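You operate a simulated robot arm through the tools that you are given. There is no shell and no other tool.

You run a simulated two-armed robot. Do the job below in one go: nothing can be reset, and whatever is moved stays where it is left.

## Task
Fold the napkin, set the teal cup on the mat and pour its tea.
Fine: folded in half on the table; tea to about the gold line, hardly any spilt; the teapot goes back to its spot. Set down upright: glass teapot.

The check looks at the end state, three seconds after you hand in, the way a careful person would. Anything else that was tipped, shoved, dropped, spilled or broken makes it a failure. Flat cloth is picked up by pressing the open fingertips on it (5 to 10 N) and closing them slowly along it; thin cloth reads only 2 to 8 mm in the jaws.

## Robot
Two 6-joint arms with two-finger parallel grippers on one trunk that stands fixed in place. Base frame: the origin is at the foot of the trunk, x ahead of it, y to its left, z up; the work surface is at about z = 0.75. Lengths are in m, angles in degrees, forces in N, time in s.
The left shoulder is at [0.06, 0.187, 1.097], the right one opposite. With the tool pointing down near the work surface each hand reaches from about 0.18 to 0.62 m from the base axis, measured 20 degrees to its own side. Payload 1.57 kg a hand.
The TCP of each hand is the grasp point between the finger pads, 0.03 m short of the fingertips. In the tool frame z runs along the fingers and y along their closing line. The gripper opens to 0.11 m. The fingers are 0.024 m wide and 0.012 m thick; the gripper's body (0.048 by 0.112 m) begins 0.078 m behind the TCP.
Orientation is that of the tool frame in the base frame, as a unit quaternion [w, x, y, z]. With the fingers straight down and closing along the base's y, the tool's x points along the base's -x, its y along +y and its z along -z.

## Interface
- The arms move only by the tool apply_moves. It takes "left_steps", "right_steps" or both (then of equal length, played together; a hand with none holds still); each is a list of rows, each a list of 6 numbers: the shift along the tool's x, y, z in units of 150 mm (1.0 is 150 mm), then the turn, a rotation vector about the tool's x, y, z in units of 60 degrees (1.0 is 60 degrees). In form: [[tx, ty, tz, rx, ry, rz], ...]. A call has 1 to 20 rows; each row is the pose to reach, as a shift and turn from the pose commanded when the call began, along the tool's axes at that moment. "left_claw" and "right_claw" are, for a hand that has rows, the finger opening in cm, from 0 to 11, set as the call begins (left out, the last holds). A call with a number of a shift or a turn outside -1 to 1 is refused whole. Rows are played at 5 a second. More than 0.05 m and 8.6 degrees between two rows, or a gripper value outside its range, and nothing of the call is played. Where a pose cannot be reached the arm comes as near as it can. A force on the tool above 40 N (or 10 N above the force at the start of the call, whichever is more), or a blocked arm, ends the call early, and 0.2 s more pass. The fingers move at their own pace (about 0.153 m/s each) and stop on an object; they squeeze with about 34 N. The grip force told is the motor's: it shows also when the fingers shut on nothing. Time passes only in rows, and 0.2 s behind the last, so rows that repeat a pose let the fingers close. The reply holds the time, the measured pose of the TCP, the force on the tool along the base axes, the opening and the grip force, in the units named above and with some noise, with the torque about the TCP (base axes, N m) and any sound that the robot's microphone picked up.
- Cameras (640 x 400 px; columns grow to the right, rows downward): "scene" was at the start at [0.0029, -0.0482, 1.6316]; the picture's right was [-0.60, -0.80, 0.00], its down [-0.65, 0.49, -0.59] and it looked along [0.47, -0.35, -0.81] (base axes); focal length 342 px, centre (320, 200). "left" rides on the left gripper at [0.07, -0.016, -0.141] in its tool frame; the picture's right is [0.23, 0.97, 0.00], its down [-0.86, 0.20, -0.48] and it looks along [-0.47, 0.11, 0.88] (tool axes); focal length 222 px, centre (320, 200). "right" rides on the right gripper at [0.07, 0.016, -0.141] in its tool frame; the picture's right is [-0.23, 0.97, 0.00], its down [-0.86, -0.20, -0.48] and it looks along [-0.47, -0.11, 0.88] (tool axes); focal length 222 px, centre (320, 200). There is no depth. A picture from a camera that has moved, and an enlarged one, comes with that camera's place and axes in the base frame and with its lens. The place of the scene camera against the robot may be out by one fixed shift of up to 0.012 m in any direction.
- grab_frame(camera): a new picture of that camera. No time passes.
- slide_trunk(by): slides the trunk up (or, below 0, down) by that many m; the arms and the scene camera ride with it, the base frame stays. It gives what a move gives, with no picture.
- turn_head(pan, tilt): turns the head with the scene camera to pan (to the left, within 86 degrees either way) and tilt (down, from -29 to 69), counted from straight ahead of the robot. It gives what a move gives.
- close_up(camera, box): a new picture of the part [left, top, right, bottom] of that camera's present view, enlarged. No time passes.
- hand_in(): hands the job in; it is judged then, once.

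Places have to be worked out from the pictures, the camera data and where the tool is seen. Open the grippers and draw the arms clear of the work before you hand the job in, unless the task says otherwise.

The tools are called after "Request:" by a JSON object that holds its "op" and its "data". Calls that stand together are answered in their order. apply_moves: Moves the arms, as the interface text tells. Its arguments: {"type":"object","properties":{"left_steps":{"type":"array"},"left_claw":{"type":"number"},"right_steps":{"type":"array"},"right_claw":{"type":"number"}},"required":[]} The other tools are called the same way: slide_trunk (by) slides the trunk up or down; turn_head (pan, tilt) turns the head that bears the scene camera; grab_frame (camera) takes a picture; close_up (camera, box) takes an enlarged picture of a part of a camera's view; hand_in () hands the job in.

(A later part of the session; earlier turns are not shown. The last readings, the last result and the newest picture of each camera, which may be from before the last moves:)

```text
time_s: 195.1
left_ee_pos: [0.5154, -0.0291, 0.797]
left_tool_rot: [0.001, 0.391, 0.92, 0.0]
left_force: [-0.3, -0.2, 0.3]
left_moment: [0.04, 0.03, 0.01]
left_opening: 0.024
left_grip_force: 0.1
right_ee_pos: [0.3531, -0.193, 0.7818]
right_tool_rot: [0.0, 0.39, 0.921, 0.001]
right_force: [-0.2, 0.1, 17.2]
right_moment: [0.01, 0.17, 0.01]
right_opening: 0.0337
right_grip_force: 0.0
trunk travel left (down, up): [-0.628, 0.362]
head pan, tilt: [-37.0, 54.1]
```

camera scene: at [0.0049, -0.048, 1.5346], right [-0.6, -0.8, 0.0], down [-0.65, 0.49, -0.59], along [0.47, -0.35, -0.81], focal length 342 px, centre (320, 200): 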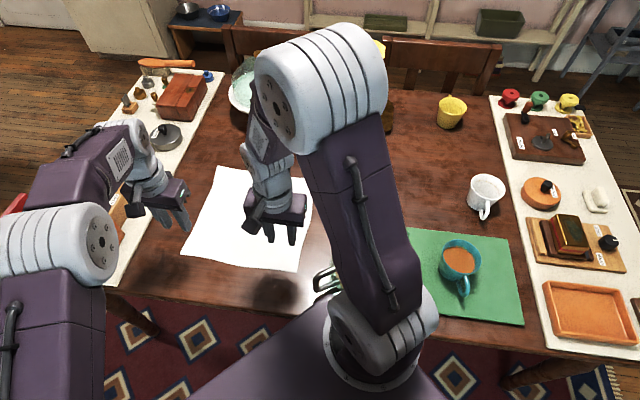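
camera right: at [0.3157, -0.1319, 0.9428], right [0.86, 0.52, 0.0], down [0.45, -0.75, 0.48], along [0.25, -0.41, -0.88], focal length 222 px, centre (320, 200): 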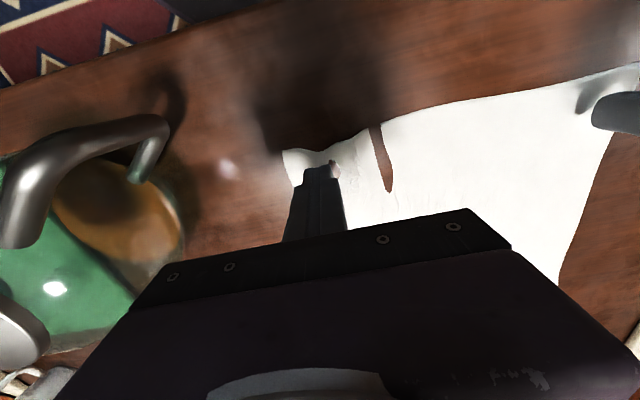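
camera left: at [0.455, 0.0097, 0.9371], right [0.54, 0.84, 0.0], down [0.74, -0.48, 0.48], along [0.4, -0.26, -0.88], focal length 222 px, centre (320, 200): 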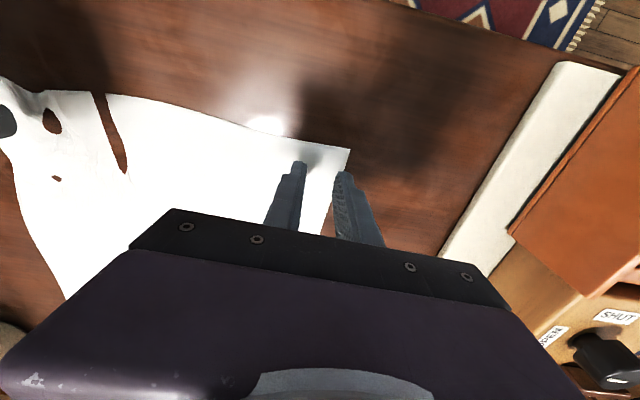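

17 N; I ease a little and continue closing in steps.

Request:
{"op": "apply_moves", "data": {"right_steps": [[0, 0, -0.0015, 0, 0, 0]], "right_claw": 3.1}}

Request:
{"op": "apply_moves", "data": {"right_steps": [[0, 0, 0, 0, 0, 0]], "right_claw": 2.8}}

Request:
{"op": "apply_moves", "data": {"right_steps": [[0, 0, 0, 0, 0, 0]], "right_claw": 2.5}}

Request:
{"op": "close_up", "data": {"camera": "right", "box": [240, 110, 400, 210]}}

```text
time_s: 195.5
left_ee_pos: [0.5156, -0.0294, 0.796]
left_tool_rot: [0.001, 0.391, 0.92, 0.0]
left_force: [-0.9, -0.1, -0.7]
left_moment: [0.01, 0.02, 0.03]
left_opening: 0.0242
left_grip_force: 0.1
right_ee_pos: [0.3529, -0.1937, 0.7814]
right_tool_rot: [0.001, 0.39, 0.921, 0.001]
right_force: [1.4, 0.2, 14.3]
right_moment: [-0.07, 0.08, 0.04]
right_opening: 0.028
right_grip_force: 0.0
trunk travel left (down, up): [-0.628, 0.362]
head pan, tilt: [-37.0, 54.1]
```

```text
time_s: 195.9
left_ee_pos: [0.5158, -0.0301, 0.7973]
left_tool_rot: [0.001, 0.391, 0.92, 0.0]
left_force: [0.3, -0.7, -0.8]
left_moment: [0.0, 0.0, -0.04]
left_opening: 0.0238
left_grip_force: 0.1
right_ee_pos: [0.353, -0.1927, 0.7809]
right_tool_rot: [0.0, 0.39, 0.921, 0.001]
right_force: [1.0, -0.1, 15.5]
right_moment: [-0.07, 0.05, -0.01]
right_opening: 0.0279
right_grip_force: 0.0
trunk travel left (down, up): [-0.628, 0.362]
head pan, tilt: [-37.0, 54.1]
```

```text
time_s: 196.3
left_ee_pos: [0.5151, -0.0296, 0.7968]
left_tool_rot: [0.001, 0.392, 0.92, -0.001]
left_force: [0.5, 0.5, -0.4]
left_moment: [-0.02, -0.03, 0.0]
left_opening: 0.0239
left_grip_force: 0.1
right_ee_pos: [0.3529, -0.1933, 0.78]
right_tool_rot: [0.0, 0.39, 0.921, 0.0]
right_force: [-0.1, -0.4, 14.7]
right_moment: [-0.01, 0.08, 0.02]
right_opening: 0.022
right_grip_force: 0.1
trunk travel left (down, up): [-0.628, 0.362]
head pan, tilt: [-37.0, 54.1]
```

```text
4.00 times, centred on (320, 160) of right
camera zoom: at [0.3155, -0.1314, 0.923], right [0.86, 0.51, 0.0], down [0.45, -0.75, 0.48], along [0.25, -0.41, -0.88], focal length 888 px, centre (320, 360)
```

zoom: 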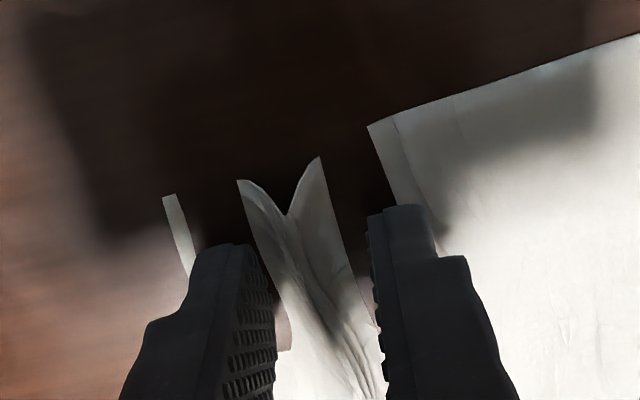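

A tall ridge stands between the fingers with 15 N held. I continue closing.

Request:
{"op": "apply_moves", "data": {"right_steps": [[0, 0, 0, 0, 0, 0]], "right_claw": 2.0}}

Request:
{"op": "apply_moves", "data": {"right_steps": [[0, 0, 0, 0, 0, 0]], "right_claw": 1.6}}

Request:
{"op": "apply_moves", "data": {"right_steps": [[0, 0, 0, 0, 0, 0]], "right_claw": 1.2}}

Request:
{"op": "close_up", "data": {"camera": "right", "box": [240, 110, 400, 210]}}

```text
time_s: 196.7
left_ee_pos: [0.5155, -0.0287, 0.7973]
left_tool_rot: [0.0, 0.391, 0.92, 0.0]
left_force: [0.5, 0.4, 0.3]
left_moment: [0.01, -0.02, 0.0]
left_opening: 0.0238
left_grip_force: 0.1
right_ee_pos: [0.3524, -0.1929, 0.7809]
right_tool_rot: [0.0, 0.39, 0.921, 0.001]
right_force: [-0.3, 1.0, 13.1]
right_moment: [0.03, 0.09, 0.02]
right_opening: 0.0174
right_grip_force: 0.0
trunk travel left (down, up): [-0.628, 0.362]
head pan, tilt: [-37.0, 54.1]
```

```text
time_s: 197.1
left_ee_pos: [0.5157, -0.0291, 0.7953]
left_tool_rot: [0.0, 0.39, 0.921, 0.0]
left_force: [0.1, -0.2, 0.3]
left_moment: [0.05, -0.01, 0.04]
left_opening: 0.0242
left_grip_force: 0.0
right_ee_pos: [0.3526, -0.1932, 0.7816]
right_tool_rot: [0.0, 0.39, 0.921, 0.0]
right_force: [-0.4, 0.6, 13.5]
right_moment: [0.02, 0.06, -0.01]
right_opening: 0.0132
right_grip_force: 0.0
trunk travel left (down, up): [-0.628, 0.362]
head pan, tilt: [-37.0, 54.1]
```

```text
time_s: 197.5
left_ee_pos: [0.5156, -0.0294, 0.7974]
left_tool_rot: [0.0, 0.391, 0.92, -0.001]
left_force: [0.2, 0.0, -0.1]
left_moment: [-0.02, -0.01, 0.02]
left_opening: 0.0237
left_grip_force: 0.0
right_ee_pos: [0.3529, -0.1944, 0.7816]
right_tool_rot: [0.001, 0.39, 0.921, 0.0]
right_force: [0.1, -0.4, 13.3]
right_moment: [0.02, 0.06, 0.01]
right_opening: 0.0092
right_grip_force: 0.1
trunk travel left (down, up): [-0.628, 0.362]
head pan, tilt: [-37.0, 54.1]
```

```text
4.00 times, centred on (320, 160) of right
camera zoom: at [0.3156, -0.1314, 0.923], right [0.86, 0.51, 0.0], down [0.45, -0.75, 0.48], along [0.25, -0.41, -0.88], focal length 888 px, centre (320, 360)
```

zoom: 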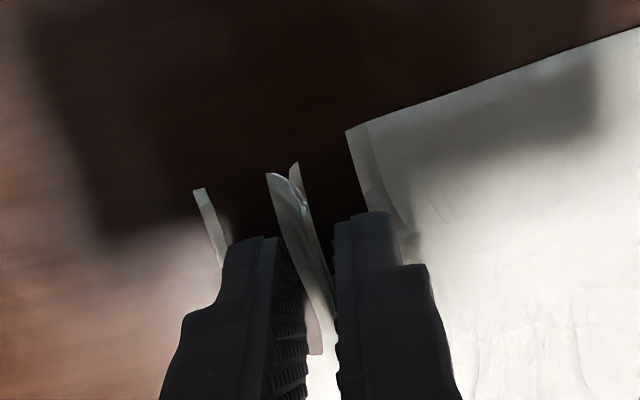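

The fold is between the pads with force steady at 13 N. I close the last millimetres.

Request:
{"op": "apply_moves", "data": {"right_steps": [[0, 0, 0, 0, 0, 0]], "right_claw": 0.8}}

Request:
{"op": "apply_moves", "data": {"right_steps": [[0, 0, 0, 0, 0, 0]], "right_claw": 0.4}}

Request:
{"op": "apply_moves", "data": {"right_steps": [[0, 0, 0, 0, 0, 0], [0, 0, 0, 0, 0, 0], [0, 0, 0, 0, 0, 0]], "right_claw": 0}}

Request:
{"op": "close_up", "data": {"camera": "right", "box": [240, 110, 400, 210]}}

```text
time_s: 197.9
left_ee_pos: [0.515, -0.0292, 0.7963]
left_tool_rot: [0.0, 0.39, 0.921, -0.001]
left_force: [0.0, -0.8, -0.4]
left_moment: [0.02, 0.01, 0.0]
left_opening: 0.0239
left_grip_force: 0.0
right_ee_pos: [0.3531, -0.1932, 0.781]
right_tool_rot: [0.0, 0.39, 0.921, 0.001]
right_force: [-0.4, -0.5, 12.8]
right_moment: [0.04, 0.08, 0.03]
right_opening: 0.0061
right_grip_force: 0.0
trunk travel left (down, up): [-0.628, 0.362]
head pan, tilt: [-37.0, 54.1]
```

```text
time_s: 198.3
left_ee_pos: [0.5153, -0.0293, 0.7965]
left_tool_rot: [0.001, 0.391, 0.92, 0.0]
left_force: [0.1, -0.4, -0.7]
left_moment: [0.01, 0.02, 0.01]
left_opening: 0.0241
left_grip_force: 0.1
right_ee_pos: [0.3523, -0.193, 0.7819]
right_tool_rot: [0.0, 0.389, 0.921, 0.001]
right_force: [-0.1, 0.2, 13.0]
right_moment: [0.04, 0.08, -0.01]
right_opening: 0.0036
right_grip_force: 0.0
trunk travel left (down, up): [-0.628, 0.362]
head pan, tilt: [-37.0, 54.1]
```

```text
time_s: 199.1
left_ee_pos: [0.5167, -0.0293, 0.7966]
left_tool_rot: [0.0, 0.39, 0.921, -0.001]
left_force: [0.3, -1.0, 0.1]
left_moment: [-0.01, 0.02, -0.02]
left_opening: 0.0242
left_grip_force: 0.1
right_ee_pos: [0.3528, -0.1925, 0.7807]
right_tool_rot: [0.0, 0.39, 0.921, 0.001]
right_force: [-1.6, 0.0, 11.6]
right_moment: [-0.02, 0.08, 0.02]
right_opening: 0.0023
right_grip_force: 23.6
trunk travel left (down, up): [-0.628, 0.362]
head pan, tilt: [-37.0, 54.1]
```

```text
4.00 times, centred on (320, 160) of right
camera zoom: at [0.3154, -0.1316, 0.923], right [0.86, 0.51, 0.0], down [0.45, -0.75, 0.48], along [0.25, -0.41, -0.88], focal length 888 px, centre (320, 360)
```

zoom: 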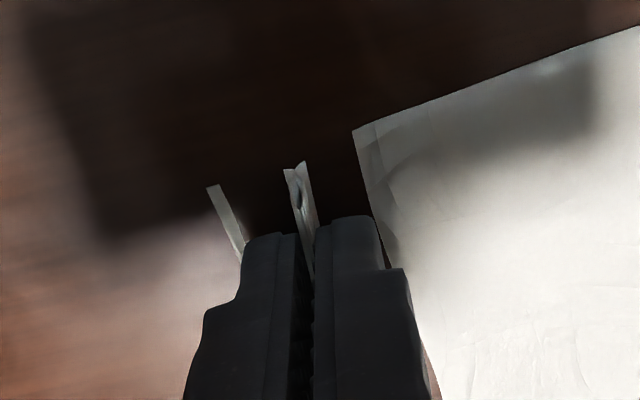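

2.3 mm in the jaws: cloth is caught. I lift 2 cm to verify.

Request:
{"op": "apply_moves", "data": {"right_steps": [[0, 0, -0.03, 0, 0, 0], [0, 0, -0.08, 0, 0, 0], [0, 0, -0.133, 0, 0, 0], [0, 0, -0.133, 0, 0, 0]]}}

Request:
{"op": "close_up", "data": {"camera": "right", "box": [240, 110, 400, 210]}}

Request:
{"op": "grab_frame", "data": {"camera": "left"}}

```text
time_s: 200.1
left_ee_pos: [0.5166, -0.0297, 0.7949]
left_tool_rot: [0.0, 0.391, 0.92, 0.0]
left_force: [-0.2, 0.5, -1.2]
left_moment: [0.0, -0.01, 0.0]
left_opening: 0.0239
left_grip_force: 0.1
right_ee_pos: [0.3538, -0.1932, 0.7984]
right_tool_rot: [0.001, 0.389, 0.921, 0.002]
right_force: [-0.4, 0.3, -0.3]
right_moment: [0.04, 0.02, 0.03]
right_opening: 0.002
right_grip_force: 23.7
trunk travel left (down, up): [-0.628, 0.362]
head pan, tilt: [-37.0, 54.1]
```

```text
4.00 times, centred on (320, 160) of right
camera zoom: at [0.3161, -0.1315, 0.9429], right [0.86, 0.52, 0.0], down [0.45, -0.75, 0.48], along [0.25, -0.41, -0.88], focal length 888 px, centre (320, 360)
```

zoom: 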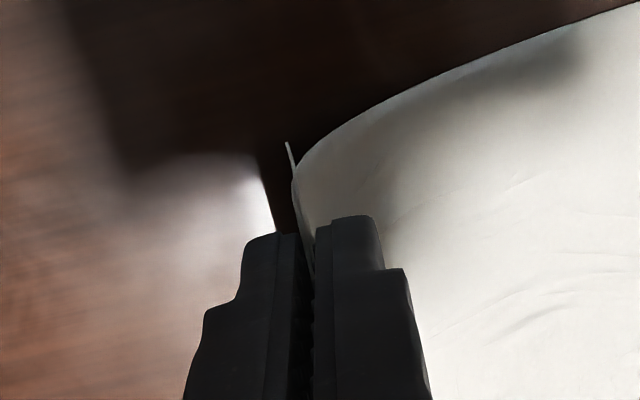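

```text
taken
camera left: at [0.4552, 0.0097, 0.937], right [0.54, 0.84, 0.0], down [0.74, -0.48, 0.48], along [0.4, -0.26, -0.88], focal length 222 px, centre (320, 200)
```

left: 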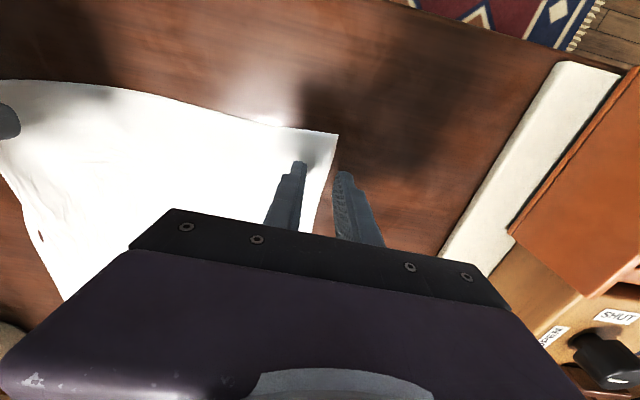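

The right hand holds the corner and the cloth comes up. The other corner D has shifted to about (0.495, 0.002), so I move the left hand to match, with a 4 cm opening.

Request:
{"op": "apply_moves", "data": {"left_steps": [[0.055, -0.09, 0, 0, 0, 0], [0.11, -0.181, 0, 0, 0, 0], [0.11, -0.181, 0, 0, 0, 0]], "left_claw": 4}}

Request:
{"op": "close_up", "data": {"camera": "left", "box": [240, 90, 400, 210]}}

```text
time_s: 200.9
left_ee_pos: [0.4865, -0.0366, 0.7954]
left_tool_rot: [0.0, 0.391, 0.92, 0.0]
left_force: [-1.0, 0.1, -0.1]
left_moment: [0.01, 0.03, 0.0]
left_opening: 0.04
left_grip_force: 0.1
right_ee_pos: [0.3528, -0.1932, 0.8014]
right_tool_rot: [0.0, 0.39, 0.921, 0.001]
right_force: [0.5, 0.5, 0.2]
right_moment: [0.02, 0.02, 0.01]
right_opening: 0.0022
right_grip_force: 23.5
trunk travel left (down, up): [-0.628, 0.362]
head pan, tilt: [-37.0, 54.1]
```

```text
3.33 times, centred on (320, 150) of left
camera zoom: at [0.425, 0.0039, 0.9365], right [0.54, 0.84, 0.0], down [0.74, -0.48, 0.48], along [0.4, -0.26, -0.88], focal length 740 px, centre (320, 367)
```

zoom: 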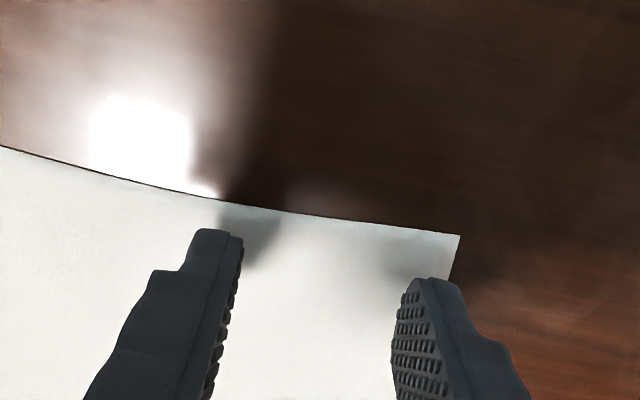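

Fingers straddle the corner region; I shift 4 mm inward and lower onto the cloth.

Request:
{"op": "apply_moves", "data": {"left_steps": [[0, -0.027, 0.03, 0, 0, 0], [0, -0.027, 0.07, 0, 0, 0], [0, -0.027, 0.09, 0, 0, 0], [0, -0.027, 0.09, 0, 0, 0]]}}

Request:
{"op": "apply_moves", "data": {"left_steps": [[0, 0, 0.004, 0, 0, 0], [0, 0, 0.004, 0, 0, 0]]}}

```text
time_s: 201.9
left_ee_pos: [0.4827, -0.0392, 0.7812]
left_tool_rot: [0.0, 0.391, 0.92, 0.0]
left_force: [-0.4, 0.2, 2.3]
left_moment: [0.04, -0.03, -0.01]
left_opening: 0.04
left_grip_force: 0.1
right_ee_pos: [0.3534, -0.1923, 0.8009]
right_tool_rot: [0.0, 0.39, 0.921, 0.001]
right_force: [0.3, -0.7, -0.5]
right_moment: [-0.01, 0.01, 0.0]
right_opening: 0.0024
right_grip_force: 23.1
trunk travel left (down, up): [-0.628, 0.362]
head pan, tilt: [-37.0, 54.1]
```

```text
time_s: 202.5
left_ee_pos: [0.4828, -0.0393, 0.7807]
left_tool_rot: [0.001, 0.39, 0.921, 0.0]
left_force: [2.3, 0.1, 8.0]
left_moment: [0.02, -0.03, 0.04]
left_opening: 0.04
left_grip_force: 0.1
right_ee_pos: [0.3536, -0.1921, 0.8024]
right_tool_rot: [0.001, 0.389, 0.921, 0.001]
right_force: [-0.5, 0.5, 0.7]
right_moment: [-0.01, -0.03, 0.05]
right_opening: 0.0021
right_grip_force: 23.5
trunk travel left (down, up): [-0.628, 0.362]
head pan, tilt: [-37.0, 54.1]
```

8 N. I start closing the left, watching the force.

Request:
{"op": "apply_moves", "data": {"left_steps": [[0, 0, 0.001, 0, 0, 0]], "left_claw": 3.7}}

Request:
{"op": "apply_moves", "data": {"left_steps": [[0, 0, 0, 0, 0, 0]], "left_claw": 3.4}}

Request:
{"op": "apply_moves", "data": {"left_steps": [[0, 0, 0, 0, 0, 0]], "left_claw": 3.1}}

Request:
{"op": "close_up", "data": {"camera": "left", "box": [240, 90, 400, 210]}}

```text
time_s: 202.9
left_ee_pos: [0.4821, -0.0399, 0.7815]
left_tool_rot: [0.0, 0.39, 0.921, 0.0]
left_force: [-1.4, 0.1, 6.2]
left_moment: [0.02, -0.01, -0.01]
left_opening: 0.0359
left_grip_force: 0.0
right_ee_pos: [0.3524, -0.1941, 0.8006]
right_tool_rot: [0.0, 0.39, 0.921, 0.001]
right_force: [0.7, 0.1, 0.3]
right_moment: [0.02, -0.02, 0.01]
right_opening: 0.0024
right_grip_force: 23.7
trunk travel left (down, up): [-0.628, 0.362]
head pan, tilt: [-37.0, 54.1]
```

```text
time_s: 203.3
left_ee_pos: [0.4822, -0.0395, 0.7817]
left_tool_rot: [0.0, 0.391, 0.92, 0.0]
left_force: [-0.6, 0.5, 6.1]
left_moment: [0.0, 0.02, -0.01]
left_opening: 0.0329
left_grip_force: 0.0
right_ee_pos: [0.3526, -0.1926, 0.8012]
right_tool_rot: [0.001, 0.39, 0.921, 0.001]
right_force: [0.2, -0.2, 0.1]
right_moment: [-0.02, -0.04, 0.02]
right_opening: 0.0022
right_grip_force: 23.7
trunk travel left (down, up): [-0.628, 0.362]
head pan, tilt: [-37.0, 54.1]
```

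```text
time_s: 203.7
left_ee_pos: [0.4819, -0.0388, 0.7812]
left_tool_rot: [0.0, 0.39, 0.921, 0.0]
left_force: [0.1, 0.3, 4.8]
left_moment: [0.04, 0.0, -0.01]
left_opening: 0.0301
left_grip_force: 0.2
right_ee_pos: [0.3532, -0.1945, 0.8026]
right_tool_rot: [0.0, 0.39, 0.921, 0.0]
right_force: [-0.3, -1.1, 0.4]
right_moment: [0.03, -0.04, -0.05]
right_opening: 0.0022
right_grip_force: 23.6
trunk travel left (down, up): [-0.628, 0.362]
head pan, tilt: [-37.0, 54.1]
```

```text
3.33 times, centred on (320, 150) of left
camera zoom: at [0.4209, -0.0001, 0.9225], right [0.54, 0.84, 0.0], down [0.74, -0.48, 0.48], along [0.4, -0.26, -0.88], focal length 740 px, centre (320, 367)
```

zoom: 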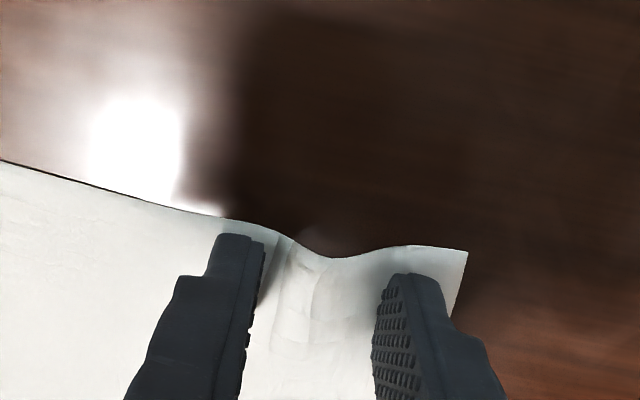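

A ridge is forming. I add a touch of pressure and go on.

Request:
{"op": "apply_moves", "data": {"left_steps": [[0, 0, 0.0015, 0, 0, 0]], "left_claw": 2.8}}

Request:
{"op": "apply_moves", "data": {"left_steps": [[0, 0, 0, 0, 0, 0]], "left_claw": 2.5}}

Request:
{"op": "apply_moves", "data": {"left_steps": [[0, 0, 0, 0, 0, 0]], "left_claw": 2.2}}

Request:
{"op": "close_up", "data": {"camera": "left", "box": [240, 90, 400, 210]}}

```text
time_s: 204.1
left_ee_pos: [0.482, -0.0402, 0.7817]
left_tool_rot: [-0.001, 0.391, 0.921, 0.0]
left_force: [0.8, -0.1, 4.1]
left_moment: [0.01, 0.0, -0.01]
left_opening: 0.0278
left_grip_force: 0.0
right_ee_pos: [0.3526, -0.1924, 0.802]
right_tool_rot: [0.0, 0.391, 0.921, 0.001]
right_force: [0.0, -0.7, -0.1]
right_moment: [0.01, -0.01, 0.0]
right_opening: 0.0021
right_grip_force: 24.0
trunk travel left (down, up): [-0.628, 0.362]
head pan, tilt: [-37.0, 54.1]
```

```text
time_s: 204.5
left_ee_pos: [0.4811, -0.042, 0.7819]
left_tool_rot: [0.0, 0.39, 0.921, 0.001]
left_force: [0.3, 0.0, 3.4]
left_moment: [0.0, 0.01, 0.0]
left_opening: 0.0244
left_grip_force: 0.1
right_ee_pos: [0.3533, -0.1934, 0.8013]
right_tool_rot: [0.001, 0.389, 0.921, 0.002]
right_force: [0.2, -0.7, 0.1]
right_moment: [0.01, 0.02, 0.02]
right_opening: 0.0023
right_grip_force: 23.5
trunk travel left (down, up): [-0.628, 0.362]
head pan, tilt: [-37.0, 54.1]
```

```text
time_s: 204.9
left_ee_pos: [0.4814, -0.0406, 0.7828]
left_tool_rot: [0.001, 0.391, 0.92, 0.0]
left_force: [-0.3, -0.2, 4.3]
left_moment: [-0.03, 0.0, 0.0]
left_opening: 0.0217
left_grip_force: 0.1
right_ee_pos: [0.3525, -0.193, 0.8002]
right_tool_rot: [0.001, 0.389, 0.921, 0.001]
right_force: [0.1, -0.1, 0.0]
right_moment: [0.03, -0.01, -0.01]
right_opening: 0.0022
right_grip_force: 23.8
trunk travel left (down, up): [-0.628, 0.362]
head pan, tilt: [-37.0, 54.1]
```

```text
3.33 times, centred on (320, 150) of left
camera zoom: at [0.4202, -0.0006, 0.9225], right [0.54, 0.84, 0.0], down [0.74, -0.48, 0.48], along [0.4, -0.26, -0.88], focal length 740 px, centre (320, 367)
```

zoom: 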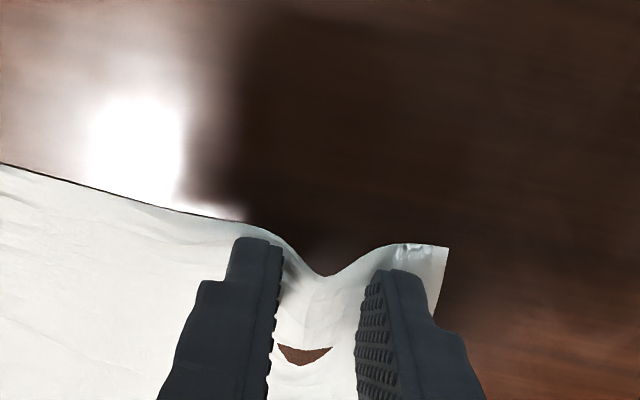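

The ridge stands well but the press is 4 N. I add 0.4 mm and check before closing further.

Request:
{"op": "apply_moves", "data": {"left_steps": [[0, 0, 0.0025, 0, 0, 0]]}}

Request:
{"op": "apply_moves", "data": {"left_steps": [[0, 0, 0, 0, 0, 0]], "left_claw": 1.9}}

```text
time_s: 205.3
left_ee_pos: [0.4827, -0.0394, 0.782]
left_tool_rot: [0.0, 0.39, 0.921, -0.001]
left_force: [-0.7, -0.1, 4.8]
left_moment: [0.01, 0.04, 0.02]
left_opening: 0.0217
left_grip_force: 0.1
right_ee_pos: [0.3525, -0.1946, 0.8017]
right_tool_rot: [0.0, 0.39, 0.921, 0.0]
right_force: [-0.6, 0.3, -0.2]
right_moment: [0.02, -0.04, 0.0]
right_opening: 0.0022
right_grip_force: 23.8
trunk travel left (down, up): [-0.628, 0.362]
head pan, tilt: [-37.0, 54.1]
```

```text
time_s: 205.7
left_ee_pos: [0.4824, -0.0395, 0.7813]
left_tool_rot: [0.0, 0.391, 0.921, 0.0]
left_force: [1.1, 0.4, 4.6]
left_moment: [-0.01, 0.0, 0.01]
left_opening: 0.0181
left_grip_force: 0.0
right_ee_pos: [0.3534, -0.1936, 0.8016]
right_tool_rot: [0.001, 0.39, 0.921, 0.001]
right_force: [0.4, 0.6, 0.3]
right_moment: [-0.03, -0.04, -0.01]
right_opening: 0.0022
right_grip_force: 24.5
trunk travel left (down, up): [-0.628, 0.362]
head pan, tilt: [-37.0, 54.1]
```

Request:
{"op": "apply_moves", "data": {"left_steps": [[0, 0, 0.003, 0, 0, 0]]}}

Request:
{"op": "apply_moves", "data": {"left_steps": [[0, 0, 0, 0, 0, 0]], "left_claw": 1.6}}

```text
time_s: 206.1
left_ee_pos: [0.4828, -0.0404, 0.7817]
left_tool_rot: [0.001, 0.391, 0.92, -0.001]
left_force: [0.7, 1.0, 9.0]
left_moment: [-0.06, 0.02, 0.0]
left_opening: 0.018
left_grip_force: 0.1
right_ee_pos: [0.3538, -0.1926, 0.8018]
right_tool_rot: [0.001, 0.39, 0.921, 0.001]
right_force: [0.5, 0.0, 0.6]
right_moment: [0.04, -0.06, -0.01]
right_opening: 0.0022
right_grip_force: 23.4
trunk travel left (down, up): [-0.628, 0.362]
head pan, tilt: [-37.0, 54.1]
```

```text
time_s: 206.5
left_ee_pos: [0.4823, -0.0404, 0.7818]
left_tool_rot: [0.001, 0.39, 0.921, -0.001]
left_force: [0.1, -0.2, 9.9]
left_moment: [0.02, 0.01, -0.02]
left_opening: 0.0145
left_grip_force: 0.0
right_ee_pos: [0.3529, -0.1924, 0.8011]
right_tool_rot: [0.0, 0.39, 0.921, 0.001]
right_force: [0.2, 1.0, 0.1]
right_moment: [-0.01, -0.01, 0.01]
right_opening: 0.0022
right_grip_force: 24.1
trunk travel left (down, up): [-0.628, 0.362]
head pan, tilt: [-37.0, 54.1]
```

Now about 10 N. I close the left the rest of the way in steps.

Request:
{"op": "apply_moves", "data": {"left_steps": [[0, 0, 0, 0, 0, 0]], "left_claw": 1.2}}

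Request:
{"op": "apply_moves", "data": {"left_steps": [[0, 0, 0.001, 0, 0, 0]], "left_claw": 0.8}}

Request:
{"op": "apply_moves", "data": {"left_steps": [[0, 0, 0, 0, 0, 0]], "left_claw": 0.4}}

Request:
{"op": "apply_moves", "data": {"left_steps": [[0, 0, 0, 0, 0, 0], [0, 0, 0, 0, 0, 0], [0, 0, 0, 0, 0, 0]], "left_claw": 0}}

Request:
{"op": "close_up", "data": {"camera": "left", "box": [240, 90, 400, 210]}}

```text
time_s: 206.9
left_ee_pos: [0.4813, -0.0401, 0.7817]
left_tool_rot: [0.001, 0.39, 0.921, -0.001]
left_force: [0.0, -0.2, 10.5]
left_moment: [-0.02, -0.01, -0.02]
left_opening: 0.0104
left_grip_force: 0.0
right_ee_pos: [0.3527, -0.1924, 0.8016]
right_tool_rot: [-0.001, 0.39, 0.921, 0.001]
right_force: [0.4, 0.6, 0.5]
right_moment: [0.03, -0.04, 0.01]
right_opening: 0.002
right_grip_force: 23.1
trunk travel left (down, up): [-0.628, 0.362]
head pan, tilt: [-37.0, 54.1]
```

```text
time_s: 207.3
left_ee_pos: [0.4811, -0.0413, 0.7812]
left_tool_rot: [0.0, 0.391, 0.921, 0.0]
left_force: [0.7, 0.0, 10.1]
left_moment: [-0.02, 0.0, -0.02]
left_opening: 0.0061
left_grip_force: 0.1
right_ee_pos: [0.3519, -0.193, 0.8024]
right_tool_rot: [0.001, 0.39, 0.921, 0.001]
right_force: [-0.3, 0.1, -0.3]
right_moment: [0.06, -0.04, 0.01]
right_opening: 0.0021
right_grip_force: 23.2
trunk travel left (down, up): [-0.628, 0.362]
head pan, tilt: [-37.0, 54.1]
```

```text
time_s: 207.7
left_ee_pos: [0.481, -0.0402, 0.7817]
left_tool_rot: [0.0, 0.39, 0.921, 0.0]
left_force: [-0.9, -0.7, 8.7]
left_moment: [-0.01, -0.02, 0.0]
left_opening: 0.0015
left_grip_force: 0.0
right_ee_pos: [0.3523, -0.1935, 0.801]
right_tool_rot: [0.0, 0.39, 0.921, 0.001]
right_force: [-0.4, -0.7, 0.2]
right_moment: [0.03, -0.02, -0.05]
right_opening: 0.0024
right_grip_force: 24.1
trunk travel left (down, up): [-0.628, 0.362]
head pan, tilt: [-37.0, 54.1]
```

```text
time_s: 208.5
left_ee_pos: [0.4804, -0.0407, 0.7812]
left_tool_rot: [0.0, 0.391, 0.92, 0.0]
left_force: [-1.6, -1.4, 9.0]
left_moment: [-0.04, 0.05, 0.04]
left_opening: 0.0001
left_grip_force: 21.2
right_ee_pos: [0.3523, -0.1923, 0.801]
right_tool_rot: [0.001, 0.39, 0.921, 0.001]
right_force: [1.0, 0.6, -0.4]
right_moment: [0.03, 0.0, 0.02]
right_opening: 0.0023
right_grip_force: 23.5
trunk travel left (down, up): [-0.628, 0.362]
head pan, tilt: [-37.0, 54.1]
```

```text
3.33 times, centred on (320, 150) of left
camera zoom: at [0.4199, -0.0005, 0.9224], right [0.54, 0.84, 0.0], down [0.74, -0.48, 0.48], along [0.4, -0.26, -0.88], focal length 740 px, centre (320, 367)
```

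zoom: 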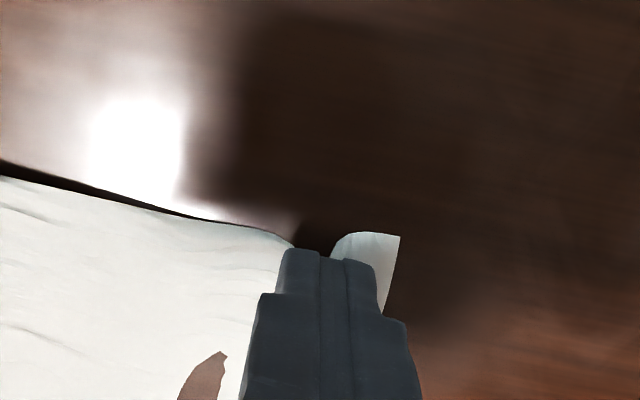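

The left jaws read 0.1 mm: missed. The right succeeded with about 14 N, so I retry the left with that pressure from the start.

Request:
{"op": "apply_moves", "data": {"left_steps": [[0, 0, -0.05, 0, 0, 0], [0, 0, -0.1, 0, 0, 0], [0, 0, -0.1, 0, 0, 0]]}}

Request:
{"op": "apply_moves", "data": {"left_steps": [[0, 0, 0, 0, 0, 0], [0, 0, 0, 0, 0, 0]], "left_claw": 4.2}}

Request:
{"op": "grab_frame", "data": {"camera": "left"}}

Request:
{"op": "close_up", "data": {"camera": "left", "box": [240, 90, 400, 210]}}

```text
time_s: 209.3
left_ee_pos: [0.4817, -0.0383, 0.7956]
left_tool_rot: [-0.001, 0.391, 0.92, -0.001]
left_force: [0.4, -0.5, 0.6]
left_moment: [0.03, 0.04, 0.01]
left_opening: 0.0
left_grip_force: 21.6
right_ee_pos: [0.3534, -0.1936, 0.8018]
right_tool_rot: [0.0, 0.39, 0.921, 0.0]
right_force: [-0.5, 0.0, 0.6]
right_moment: [0.0, -0.03, 0.01]
right_opening: 0.0022
right_grip_force: 23.8
trunk travel left (down, up): [-0.628, 0.362]
head pan, tilt: [-37.0, 54.1]
```

```text
time_s: 209.9
left_ee_pos: [0.4833, -0.0399, 0.7965]
left_tool_rot: [0.0, 0.39, 0.921, 0.0]
left_force: [-0.5, 0.9, -0.4]
left_moment: [0.04, 0.02, -0.02]
left_opening: 0.042
left_grip_force: 0.1
right_ee_pos: [0.3528, -0.1928, 0.801]
right_tool_rot: [0.0, 0.39, 0.921, 0.001]
right_force: [0.5, -0.2, -0.5]
right_moment: [0.01, -0.05, 0.0]
right_opening: 0.0023
right_grip_force: 23.9
trunk travel left (down, up): [-0.628, 0.362]
head pan, tilt: [-37.0, 54.1]
```

```text
taken
camera left: at [0.4203, -0.0001, 0.9373], right [0.54, 0.84, 0.0], down [0.74, -0.48, 0.48], along [0.4, -0.26, -0.88], focal length 222 px, centre (320, 200)
```

left: 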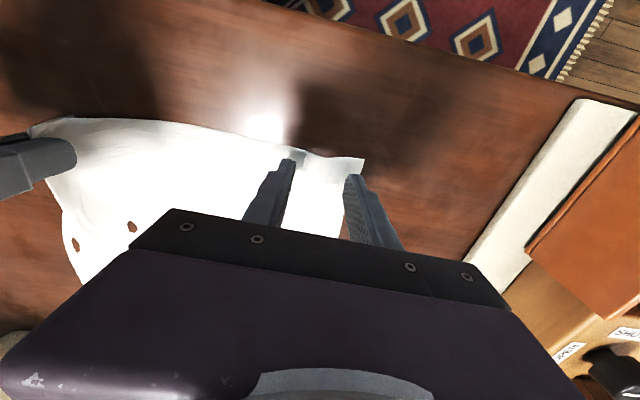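

```text
3.33 times, centred on (320, 150) of left
camera zoom: at [0.4203, -0.0001, 0.9373], right [0.54, 0.84, 0.0], down [0.74, -0.48, 0.48], along [0.4, -0.26, -0.88], focal length 740 px, centre (320, 367)
```

zoom: 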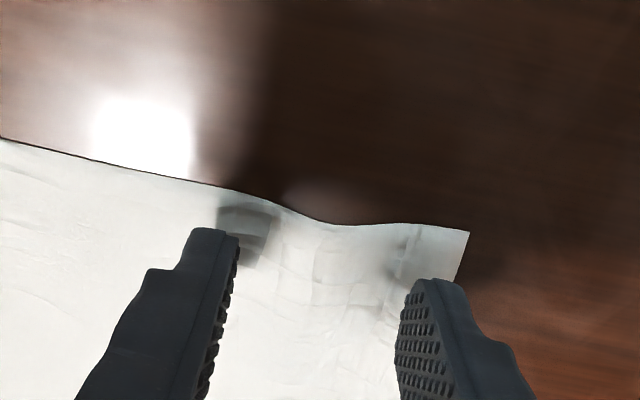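

Corner and fingers are lined up again. I lower and press to about 14 N.

Request:
{"op": "apply_moves", "data": {"left_steps": [[0, 0, 0.05, 0, 0, 0], [0, 0, 0.09, 0, 0, 0], [0, 0, 0.103, 0, 0, 0], [0, 0, 0.103, 0, 0, 0]]}}

Request:
{"op": "apply_moves", "data": {"left_steps": [[0, 0, 0.003, 0, 0, 0], [0, 0, 0.003, 0, 0, 0]]}}

```text
time_s: 210.9
left_ee_pos: [0.4822, -0.0406, 0.782]
left_tool_rot: [0.002, 0.39, 0.921, -0.001]
left_force: [0.9, 0.3, 11.0]
left_moment: [-0.06, 0.11, -0.03]
left_opening: 0.042
left_grip_force: 0.0
right_ee_pos: [0.3512, -0.1935, 0.8022]
right_tool_rot: [0.0, 0.39, 0.921, 0.002]
right_force: [0.5, -0.4, 0.8]
right_moment: [0.02, -0.03, 0.02]
right_opening: 0.0024
right_grip_force: 23.4
trunk travel left (down, up): [-0.628, 0.362]
head pan, tilt: [-37.0, 54.1]
```

```text
time_s: 211.5
left_ee_pos: [0.4817, -0.0395, 0.7811]
left_tool_rot: [0.002, 0.39, 0.921, 0.0]
left_force: [4.4, 2.7, 28.2]
left_moment: [-0.15, 0.29, 0.04]
left_opening: 0.0409
left_grip_force: 0.1
right_ee_pos: [0.3513, -0.192, 0.8027]
right_tool_rot: [0.001, 0.39, 0.921, 0.001]
right_force: [0.0, 0.0, -0.2]
right_moment: [0.04, 0.01, -0.04]
right_opening: 0.0021
right_grip_force: 24.0
trunk travel left (down, up): [-0.628, 0.362]
head pan, tilt: [-37.0, 54.1]
```

28 N; I ease 0.45 mm and begin closing.

Request:
{"op": "apply_moves", "data": {"left_steps": [[0, 0, -0.003, 0, 0, 0], [0, 0, -0.003, 0, 0, 0]]}}

Request:
{"op": "apply_moves", "data": {"left_steps": [[0, 0, 0, 0, 0, 0]], "left_claw": 3.7}}

Request:
{"op": "apply_moves", "data": {"left_steps": [[0, 0, 0, 0, 0, 0]], "left_claw": 3.3}}

```text
time_s: 212.1
left_ee_pos: [0.4809, -0.0411, 0.7806]
left_tool_rot: [0.001, 0.391, 0.92, -0.001]
left_force: [6.7, 0.8, 27.3]
left_moment: [-0.16, 0.18, 0.06]
left_opening: 0.0407
left_grip_force: 0.1
right_ee_pos: [0.3511, -0.1922, 0.8007]
right_tool_rot: [0.002, 0.389, 0.921, 0.0]
right_force: [0.6, -0.1, -0.1]
right_moment: [-0.01, 0.0, 0.02]
right_opening: 0.0021
right_grip_force: 24.1
trunk travel left (down, up): [-0.628, 0.362]
head pan, tilt: [-37.0, 54.1]
```

```text
time_s: 212.5
left_ee_pos: [0.4813, -0.0409, 0.7817]
left_tool_rot: [0.002, 0.391, 0.92, 0.001]
left_force: [2.3, -2.3, 29.2]
left_moment: [-0.21, 0.21, 0.04]
left_opening: 0.0347
left_grip_force: 0.1
right_ee_pos: [0.3521, -0.1938, 0.8018]
right_tool_rot: [0.002, 0.389, 0.921, 0.001]
right_force: [0.0, 0.2, 0.2]
right_moment: [0.03, 0.01, 0.04]
right_opening: 0.002
right_grip_force: 23.1
trunk travel left (down, up): [-0.628, 0.362]
head pan, tilt: [-37.0, 54.1]
```

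```text
time_s: 212.9
left_ee_pos: [0.4822, -0.0404, 0.7803]
left_tool_rot: [0.001, 0.392, 0.92, 0.001]
left_force: [1.3, -2.6, 29.5]
left_moment: [-0.22, 0.24, -0.02]
left_opening: 0.0306
left_grip_force: 0.1
right_ee_pos: [0.3512, -0.1931, 0.8019]
right_tool_rot: [0.001, 0.39, 0.921, 0.001]
right_force: [0.3, 0.3, -0.3]
right_moment: [-0.01, -0.04, 0.03]
right_opening: 0.002
right_grip_force: 24.1
trunk travel left (down, up): [-0.628, 0.362]
head pan, tilt: [-37.0, 54.1]
```

Still 29 N; I ease 0.5 mm more and look.

Request:
{"op": "apply_moves", "data": {"left_steps": [[0, 0, -0.0035, 0, 0, 0], [0, 0, -0.0035, 0, 0, 0]]}}

Request:
{"op": "close_up", "data": {"camera": "left", "box": [240, 90, 400, 210]}}

```text
time_s: 213.5
left_ee_pos: [0.4819, -0.0403, 0.7807]
left_tool_rot: [0.001, 0.391, 0.92, 0.0]
left_force: [1.2, -4.7, 22.9]
left_moment: [-0.24, 0.13, 0.08]
left_opening: 0.0318
left_grip_force: 0.1
right_ee_pos: [0.3514, -0.194, 0.8012]
right_tool_rot: [0.001, 0.389, 0.921, 0.002]
right_force: [0.3, 0.9, -0.5]
right_moment: [-0.01, -0.01, 0.01]
right_opening: 0.0023
right_grip_force: 24.0
trunk travel left (down, up): [-0.628, 0.362]
head pan, tilt: [-37.0, 54.1]
```

```text
3.33 times, centred on (320, 150) of left
camera zoom: at [0.419, -0.0005, 0.9222], right [0.54, 0.84, 0.0], down [0.74, -0.48, 0.48], along [0.4, -0.26, -0.88], focal length 740 px, centre (320, 367)
```

zoom: 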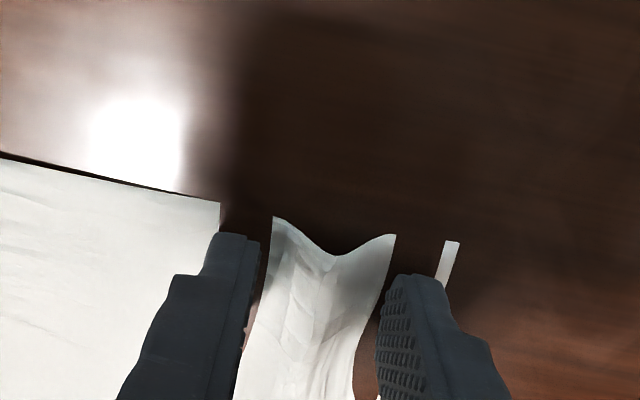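

This looks just like the successful grip. I continue closing in steps.

Request:
{"op": "apply_moves", "data": {"left_steps": [[0, 0, -0.001, 0, 0, 0]], "left_claw": 2.8}}

Request:
{"op": "apply_moves", "data": {"left_steps": [[0, 0, 0, 0, 0, 0]], "left_claw": 2.4}}

Request:
{"op": "apply_moves", "data": {"left_steps": [[0, 0, 0, 0, 0, 0]], "left_claw": 2.0}}

Request:
{"op": "close_up", "data": {"camera": "left", "box": [240, 90, 400, 210]}}

```text
time_s: 213.9
left_ee_pos: [0.4802, -0.0388, 0.7813]
left_tool_rot: [0.0, 0.39, 0.921, 0.0]
left_force: [-1.4, -2.6, 20.5]
left_moment: [-0.13, 0.12, 0.02]
left_opening: 0.0272
left_grip_force: 0.0
right_ee_pos: [0.3514, -0.1941, 0.8014]
right_tool_rot: [0.001, 0.39, 0.921, 0.001]
right_force: [0.6, 1.4, 0.4]
right_moment: [0.09, -0.05, -0.03]
right_opening: 0.002
right_grip_force: 23.4
trunk travel left (down, up): [-0.628, 0.362]
head pan, tilt: [-37.0, 54.1]
```

```text
time_s: 214.3
left_ee_pos: [0.4801, -0.0398, 0.7817]
left_tool_rot: [0.0, 0.391, 0.921, 0.0]
left_force: [-2.7, -1.3, 18.3]
left_moment: [-0.13, 0.16, 0.0]
left_opening: 0.0243
left_grip_force: 0.6
right_ee_pos: [0.3524, -0.1932, 0.8022]
right_tool_rot: [0.002, 0.39, 0.921, 0.001]
right_force: [1.7, 3.6, -0.3]
right_moment: [0.11, -0.08, -0.01]
right_opening: 0.0022
right_grip_force: 23.6
trunk travel left (down, up): [-0.628, 0.362]
head pan, tilt: [-37.0, 54.1]
```

```text
time_s: 214.7
left_ee_pos: [0.4793, -0.0401, 0.7812]
left_tool_rot: [0.0, 0.391, 0.921, 0.0]
left_force: [-3.7, -1.8, 16.9]
left_moment: [-0.12, 0.14, -0.01]
left_opening: 0.0208
left_grip_force: 0.1
right_ee_pos: [0.3527, -0.1926, 0.8014]
right_tool_rot: [0.003, 0.39, 0.921, 0.001]
right_force: [2.1, 2.7, -0.1]
right_moment: [0.09, -0.09, 0.02]
right_opening: 0.0024
right_grip_force: 23.5
trunk travel left (down, up): [-0.628, 0.362]
head pan, tilt: [-37.0, 54.1]
```

```text
3.33 times, centred on (320, 150) of left
camera zoom: at [0.4191, 0.0, 0.9223], right [0.54, 0.84, 0.0], down [0.74, -0.48, 0.48], along [0.4, -0.26, -0.88], focal length 740 px, centre (320, 367)
```

zoom: 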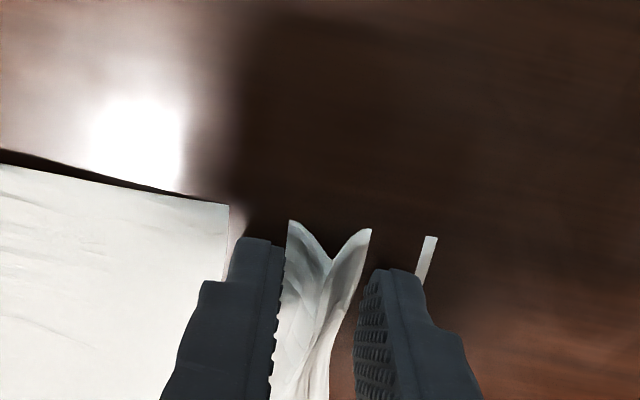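

The cloth between the hands tightens a bit, so I give it 6 mm of slack with the right hand while closing on.

Request:
{"op": "apply_moves", "data": {"left_steps": [[0, 0, 0, 0, 0, 0]], "right_steps": [[0, 0.04, 0, 0, 0, 0]], "left_claw": 1.6}}

Request:
{"op": "apply_moves", "data": {"left_steps": [[0, 0, 0, 0, 0, 0]], "left_claw": 1.2}}

Request:
{"op": "apply_moves", "data": {"left_steps": [[0, 0, 0, 0, 0, 0]], "left_claw": 0.8}}

Request:
{"op": "apply_moves", "data": {"left_steps": [[0, 0, 0, 0, 0, 0]], "left_claw": 0.4}}

Request:
{"op": "apply_moves", "data": {"left_steps": [[0, 0, 0, 0, 0, 0], [0, 0, 0, 0, 0, 0], [0, 0, 0, 0, 0, 0]], "left_claw": 0}}

Request:
{"op": "close_up", "data": {"camera": "left", "box": [240, 90, 400, 210]}}

```text
time_s: 215.1
left_ee_pos: [0.482, -0.0401, 0.7817]
left_tool_rot: [0.0, 0.391, 0.92, 0.0]
left_force: [-3.2, -1.0, 13.8]
left_moment: [-0.05, 0.14, -0.01]
left_opening: 0.0165
left_grip_force: 1.1
right_ee_pos: [0.3558, -0.1891, 0.8012]
right_tool_rot: [0.0, 0.39, 0.921, 0.001]
right_force: [-0.6, 1.4, 0.7]
right_moment: [0.01, 0.0, 0.0]
right_opening: 0.0022
right_grip_force: 23.6
trunk travel left (down, up): [-0.628, 0.362]
head pan, tilt: [-37.0, 54.1]
```

```text
time_s: 215.5
left_ee_pos: [0.4813, -0.0393, 0.7814]
left_tool_rot: [0.001, 0.391, 0.921, 0.0]
left_force: [-1.9, -0.2, 12.9]
left_moment: [-0.06, 0.08, -0.06]
left_opening: 0.0108
left_grip_force: 0.1
right_ee_pos: [0.3562, -0.1895, 0.8025]
right_tool_rot: [0.0, 0.39, 0.921, 0.0]
right_force: [1.3, 1.1, 0.0]
right_moment: [0.02, -0.03, 0.05]
right_opening: 0.0024
right_grip_force: 23.9
trunk travel left (down, up): [-0.628, 0.362]
head pan, tilt: [-37.0, 54.1]
```

```text
time_s: 215.9
left_ee_pos: [0.4811, -0.0409, 0.7806]
left_tool_rot: [0.001, 0.39, 0.921, -0.001]
left_force: [-1.6, -2.6, 14.1]
left_moment: [-0.09, 0.08, -0.01]
left_opening: 0.0084
left_grip_force: 0.6
right_ee_pos: [0.3562, -0.189, 0.8021]
right_tool_rot: [0.0, 0.391, 0.92, 0.001]
right_force: [1.6, 2.2, 0.5]
right_moment: [0.07, -0.05, 0.04]
right_opening: 0.0021
right_grip_force: 24.0
trunk travel left (down, up): [-0.628, 0.362]
head pan, tilt: [-37.0, 54.1]
```

```text
time_s: 216.3
left_ee_pos: [0.4814, -0.0405, 0.7809]
left_tool_rot: [0.001, 0.391, 0.92, 0.0]
left_force: [-1.7, -3.6, 12.1]
left_moment: [-0.13, 0.14, 0.0]
left_opening: 0.0062
left_grip_force: 1.1
right_ee_pos: [0.3571, -0.1881, 0.8018]
right_tool_rot: [0.002, 0.39, 0.921, 0.001]
right_force: [3.4, 3.3, -1.0]
right_moment: [0.11, -0.11, 0.03]
right_opening: 0.0023
right_grip_force: 23.1
trunk travel left (down, up): [-0.628, 0.362]
head pan, tilt: [-37.0, 54.1]
```

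```text
time_s: 217.1
left_ee_pos: [0.4813, -0.0406, 0.781]
left_tool_rot: [0.001, 0.391, 0.92, 0.0]
left_force: [-6.0, -7.4, 13.9]
left_moment: [-0.3, 0.26, -0.02]
left_opening: 0.0023
left_grip_force: 23.8
right_ee_pos: [0.356, -0.1888, 0.802]
right_tool_rot: [0.002, 0.39, 0.921, 0.0]
right_force: [6.4, 6.9, -1.5]
right_moment: [0.23, -0.18, 0.0]
right_opening: 0.0019
right_grip_force: 23.7
trunk travel left (down, up): [-0.628, 0.362]
head pan, tilt: [-37.0, 54.1]
```

```text
3.33 times, centred on (320, 150) of left
camera zoom: at [0.4196, -0.0006, 0.9223], right [0.54, 0.84, 0.0], down [0.74, -0.48, 0.48], along [0.4, -0.26, -0.88], focal length 740 px, centre (320, 367)
```

zoom: 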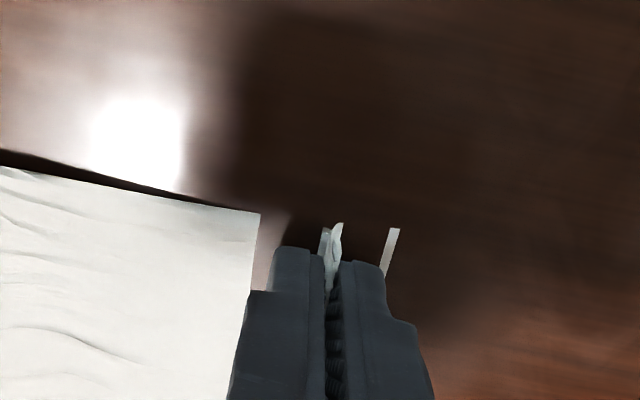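

Both hands hold cloth (2.3 and 1.9 mm). There is about 9 N of tension, so I bring the right 9 mm closer and lift both a little.

Request:
{"op": "apply_moves", "data": {"left_steps": [[0, 0, -0.03, 0, 0, 0], [0, 0, -0.08, 0, 0, 0], [0, 0, -0.133, 0, 0, 0], [0, 0, -0.133, 0, 0, 0]], "right_steps": [[0, 0.04, 0, 0, 0, 0], [0, 0.06, 0, 0, 0, 0], [0, 0.06, 0, 0, 0, 0], [0, 0.06, 0, 0, 0, 0]]}}

Request:
{"op": "grab_frame", "data": {"camera": "right"}}

Request:
{"op": "grab_frame", "data": {"camera": "left"}}

Request:
{"op": "grab_frame", "data": {"camera": "scene"}}

```text
time_s: 218.1
left_ee_pos: [0.482, -0.0403, 0.7994]
left_tool_rot: [0.0, 0.391, 0.92, -0.001]
left_force: [-0.8, 0.2, 0.1]
left_moment: [-0.02, -0.04, 0.02]
left_opening: 0.0025
left_grip_force: 23.7
right_ee_pos: [0.3655, -0.183, 0.8023]
right_tool_rot: [0.001, 0.39, 0.921, 0.001]
right_force: [0.3, 0.3, -0.6]
right_moment: [0.01, 0.03, 0.03]
right_opening: 0.0019
right_grip_force: 23.7
trunk travel left (down, up): [-0.628, 0.362]
head pan, tilt: [-37.0, 54.1]
```

```text
taken
camera right: at [0.3278, -0.1214, 0.9438], right [0.86, 0.52, 0.0], down [0.45, -0.75, 0.48], along [0.25, -0.41, -0.88], focal length 222 px, centre (320, 200)
```

right: 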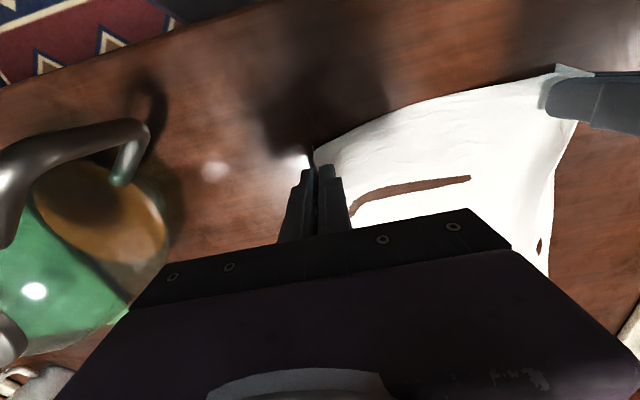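

```text
taken
camera left: at [0.4212, -0.0006, 0.9399], right [0.54, 0.84, 0.0], down [0.74, -0.48, 0.48], along [0.4, -0.26, -0.88], focal length 222 px, centre (320, 200)
```

left: 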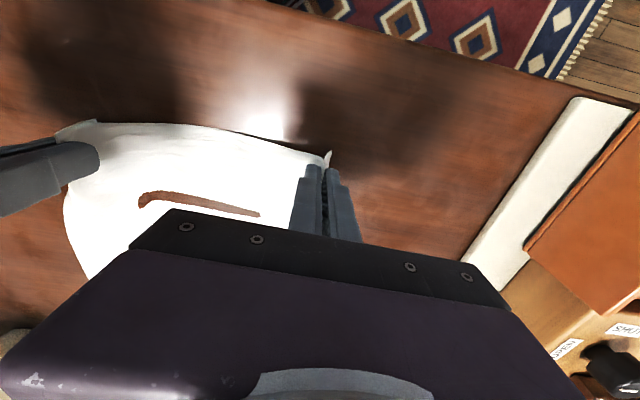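

```text
taken
camera scene: at [0.003, -0.0481, 1.5346], right [-0.6, -0.8, 0.0], down [-0.65, 0.49, -0.59], along [0.47, -0.35, -0.81], focal length 342 px, centre (320, 200)
```

scene: 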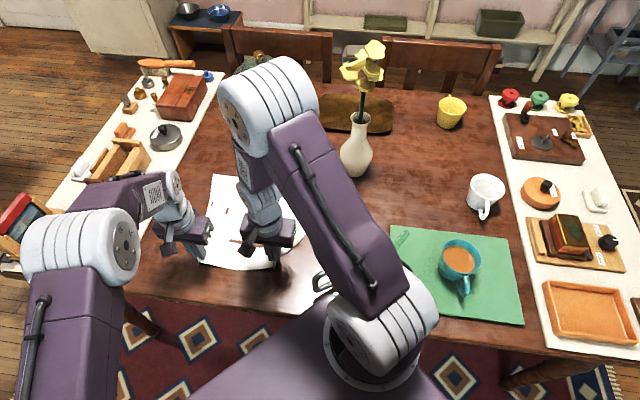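

Both corners are held. I lift both hands 13 cm together.

Request:
{"op": "apply_moves", "data": {"left_steps": [[0, 0, -0.1, 0, 0, 0], [0, 0, -0.25, 0, 0, 0], [0, 0, -0.4, 0, 0, 0], [0, 0, -0.55, 0, 0, 0], [0, 0, -0.7, 0, 0, 0], [0, 0, -0.83, 0, 0, 0], [0, 0, -0.87, 0, 0, 0]], "right_steps": [[0, 0, -0.1, 0, 0, 0], [0, 0, -0.25, 0, 0, 0], [0, 0, -0.4, 0, 0, 0], [0, 0, -0.55, 0, 0, 0], [0, 0, -0.7, 0, 0, 0], [0, 0, -0.83, 0, 0, 0], [0, 0, -0.87, 0, 0, 0]]}}

Request:
{"op": "grab_frame", "data": {"camera": "scene"}}

Request:
{"op": "grab_frame", "data": {"camera": "left"}}

Request:
{"op": "grab_frame", "data": {"camera": "right"}}

```text
time_s: 219.7
left_ee_pos: [0.4824, -0.0405, 0.9299]
left_tool_rot: [0.0, 0.391, 0.92, 0.0]
left_force: [0.1, -0.4, 0.7]
left_moment: [-0.04, -0.01, 0.0]
left_opening: 0.0024
left_grip_force: 23.3
right_ee_pos: [0.3646, -0.1825, 0.9319]
right_tool_rot: [-0.001, 0.39, 0.921, 0.0]
right_force: [-0.1, 0.9, 0.3]
right_moment: [-0.01, 0.0, -0.02]
right_opening: 0.0023
right_grip_force: 23.4
trunk travel left (down, up): [-0.628, 0.362]
head pan, tilt: [-37.0, 54.1]
```

```text
taken
camera scene: at [0.0033, -0.0482, 1.5346], right [-0.6, -0.8, 0.0], down [-0.65, 0.49, -0.59], along [0.47, -0.35, -0.81], focal length 342 px, centre (320, 200)
```

scene: 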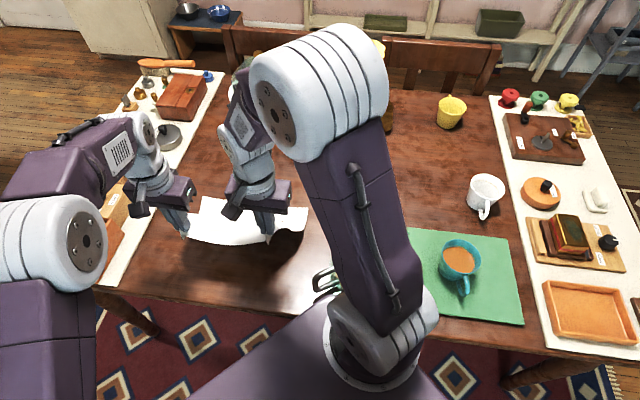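

```text
taken
camera left: at [0.4216, -0.0013, 1.0715], right [0.54, 0.84, 0.0], down [0.74, -0.48, 0.48], along [0.4, -0.26, -0.88], focal length 222 px, centre (320, 200)
```

left: 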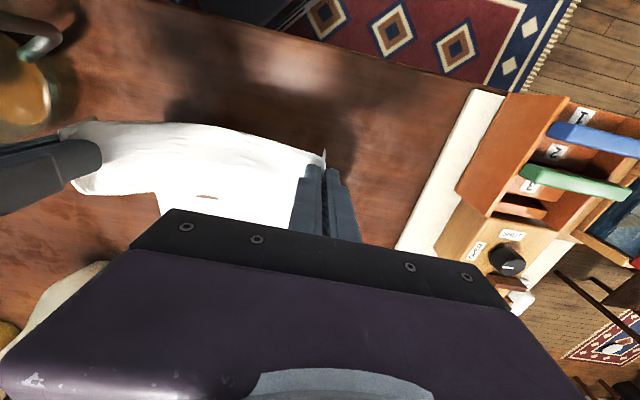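

```text
taken
camera right: at [0.328, -0.1203, 1.074], right [0.86, 0.51, 0.0], down [0.45, -0.75, 0.48], along [0.25, -0.41, -0.88], focal length 222 px, centre (320, 200)
```

right: 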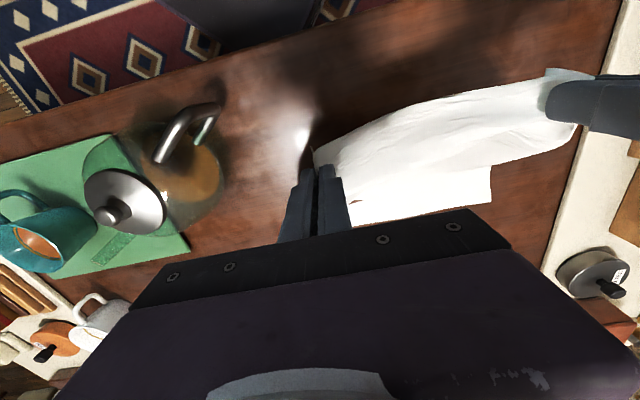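

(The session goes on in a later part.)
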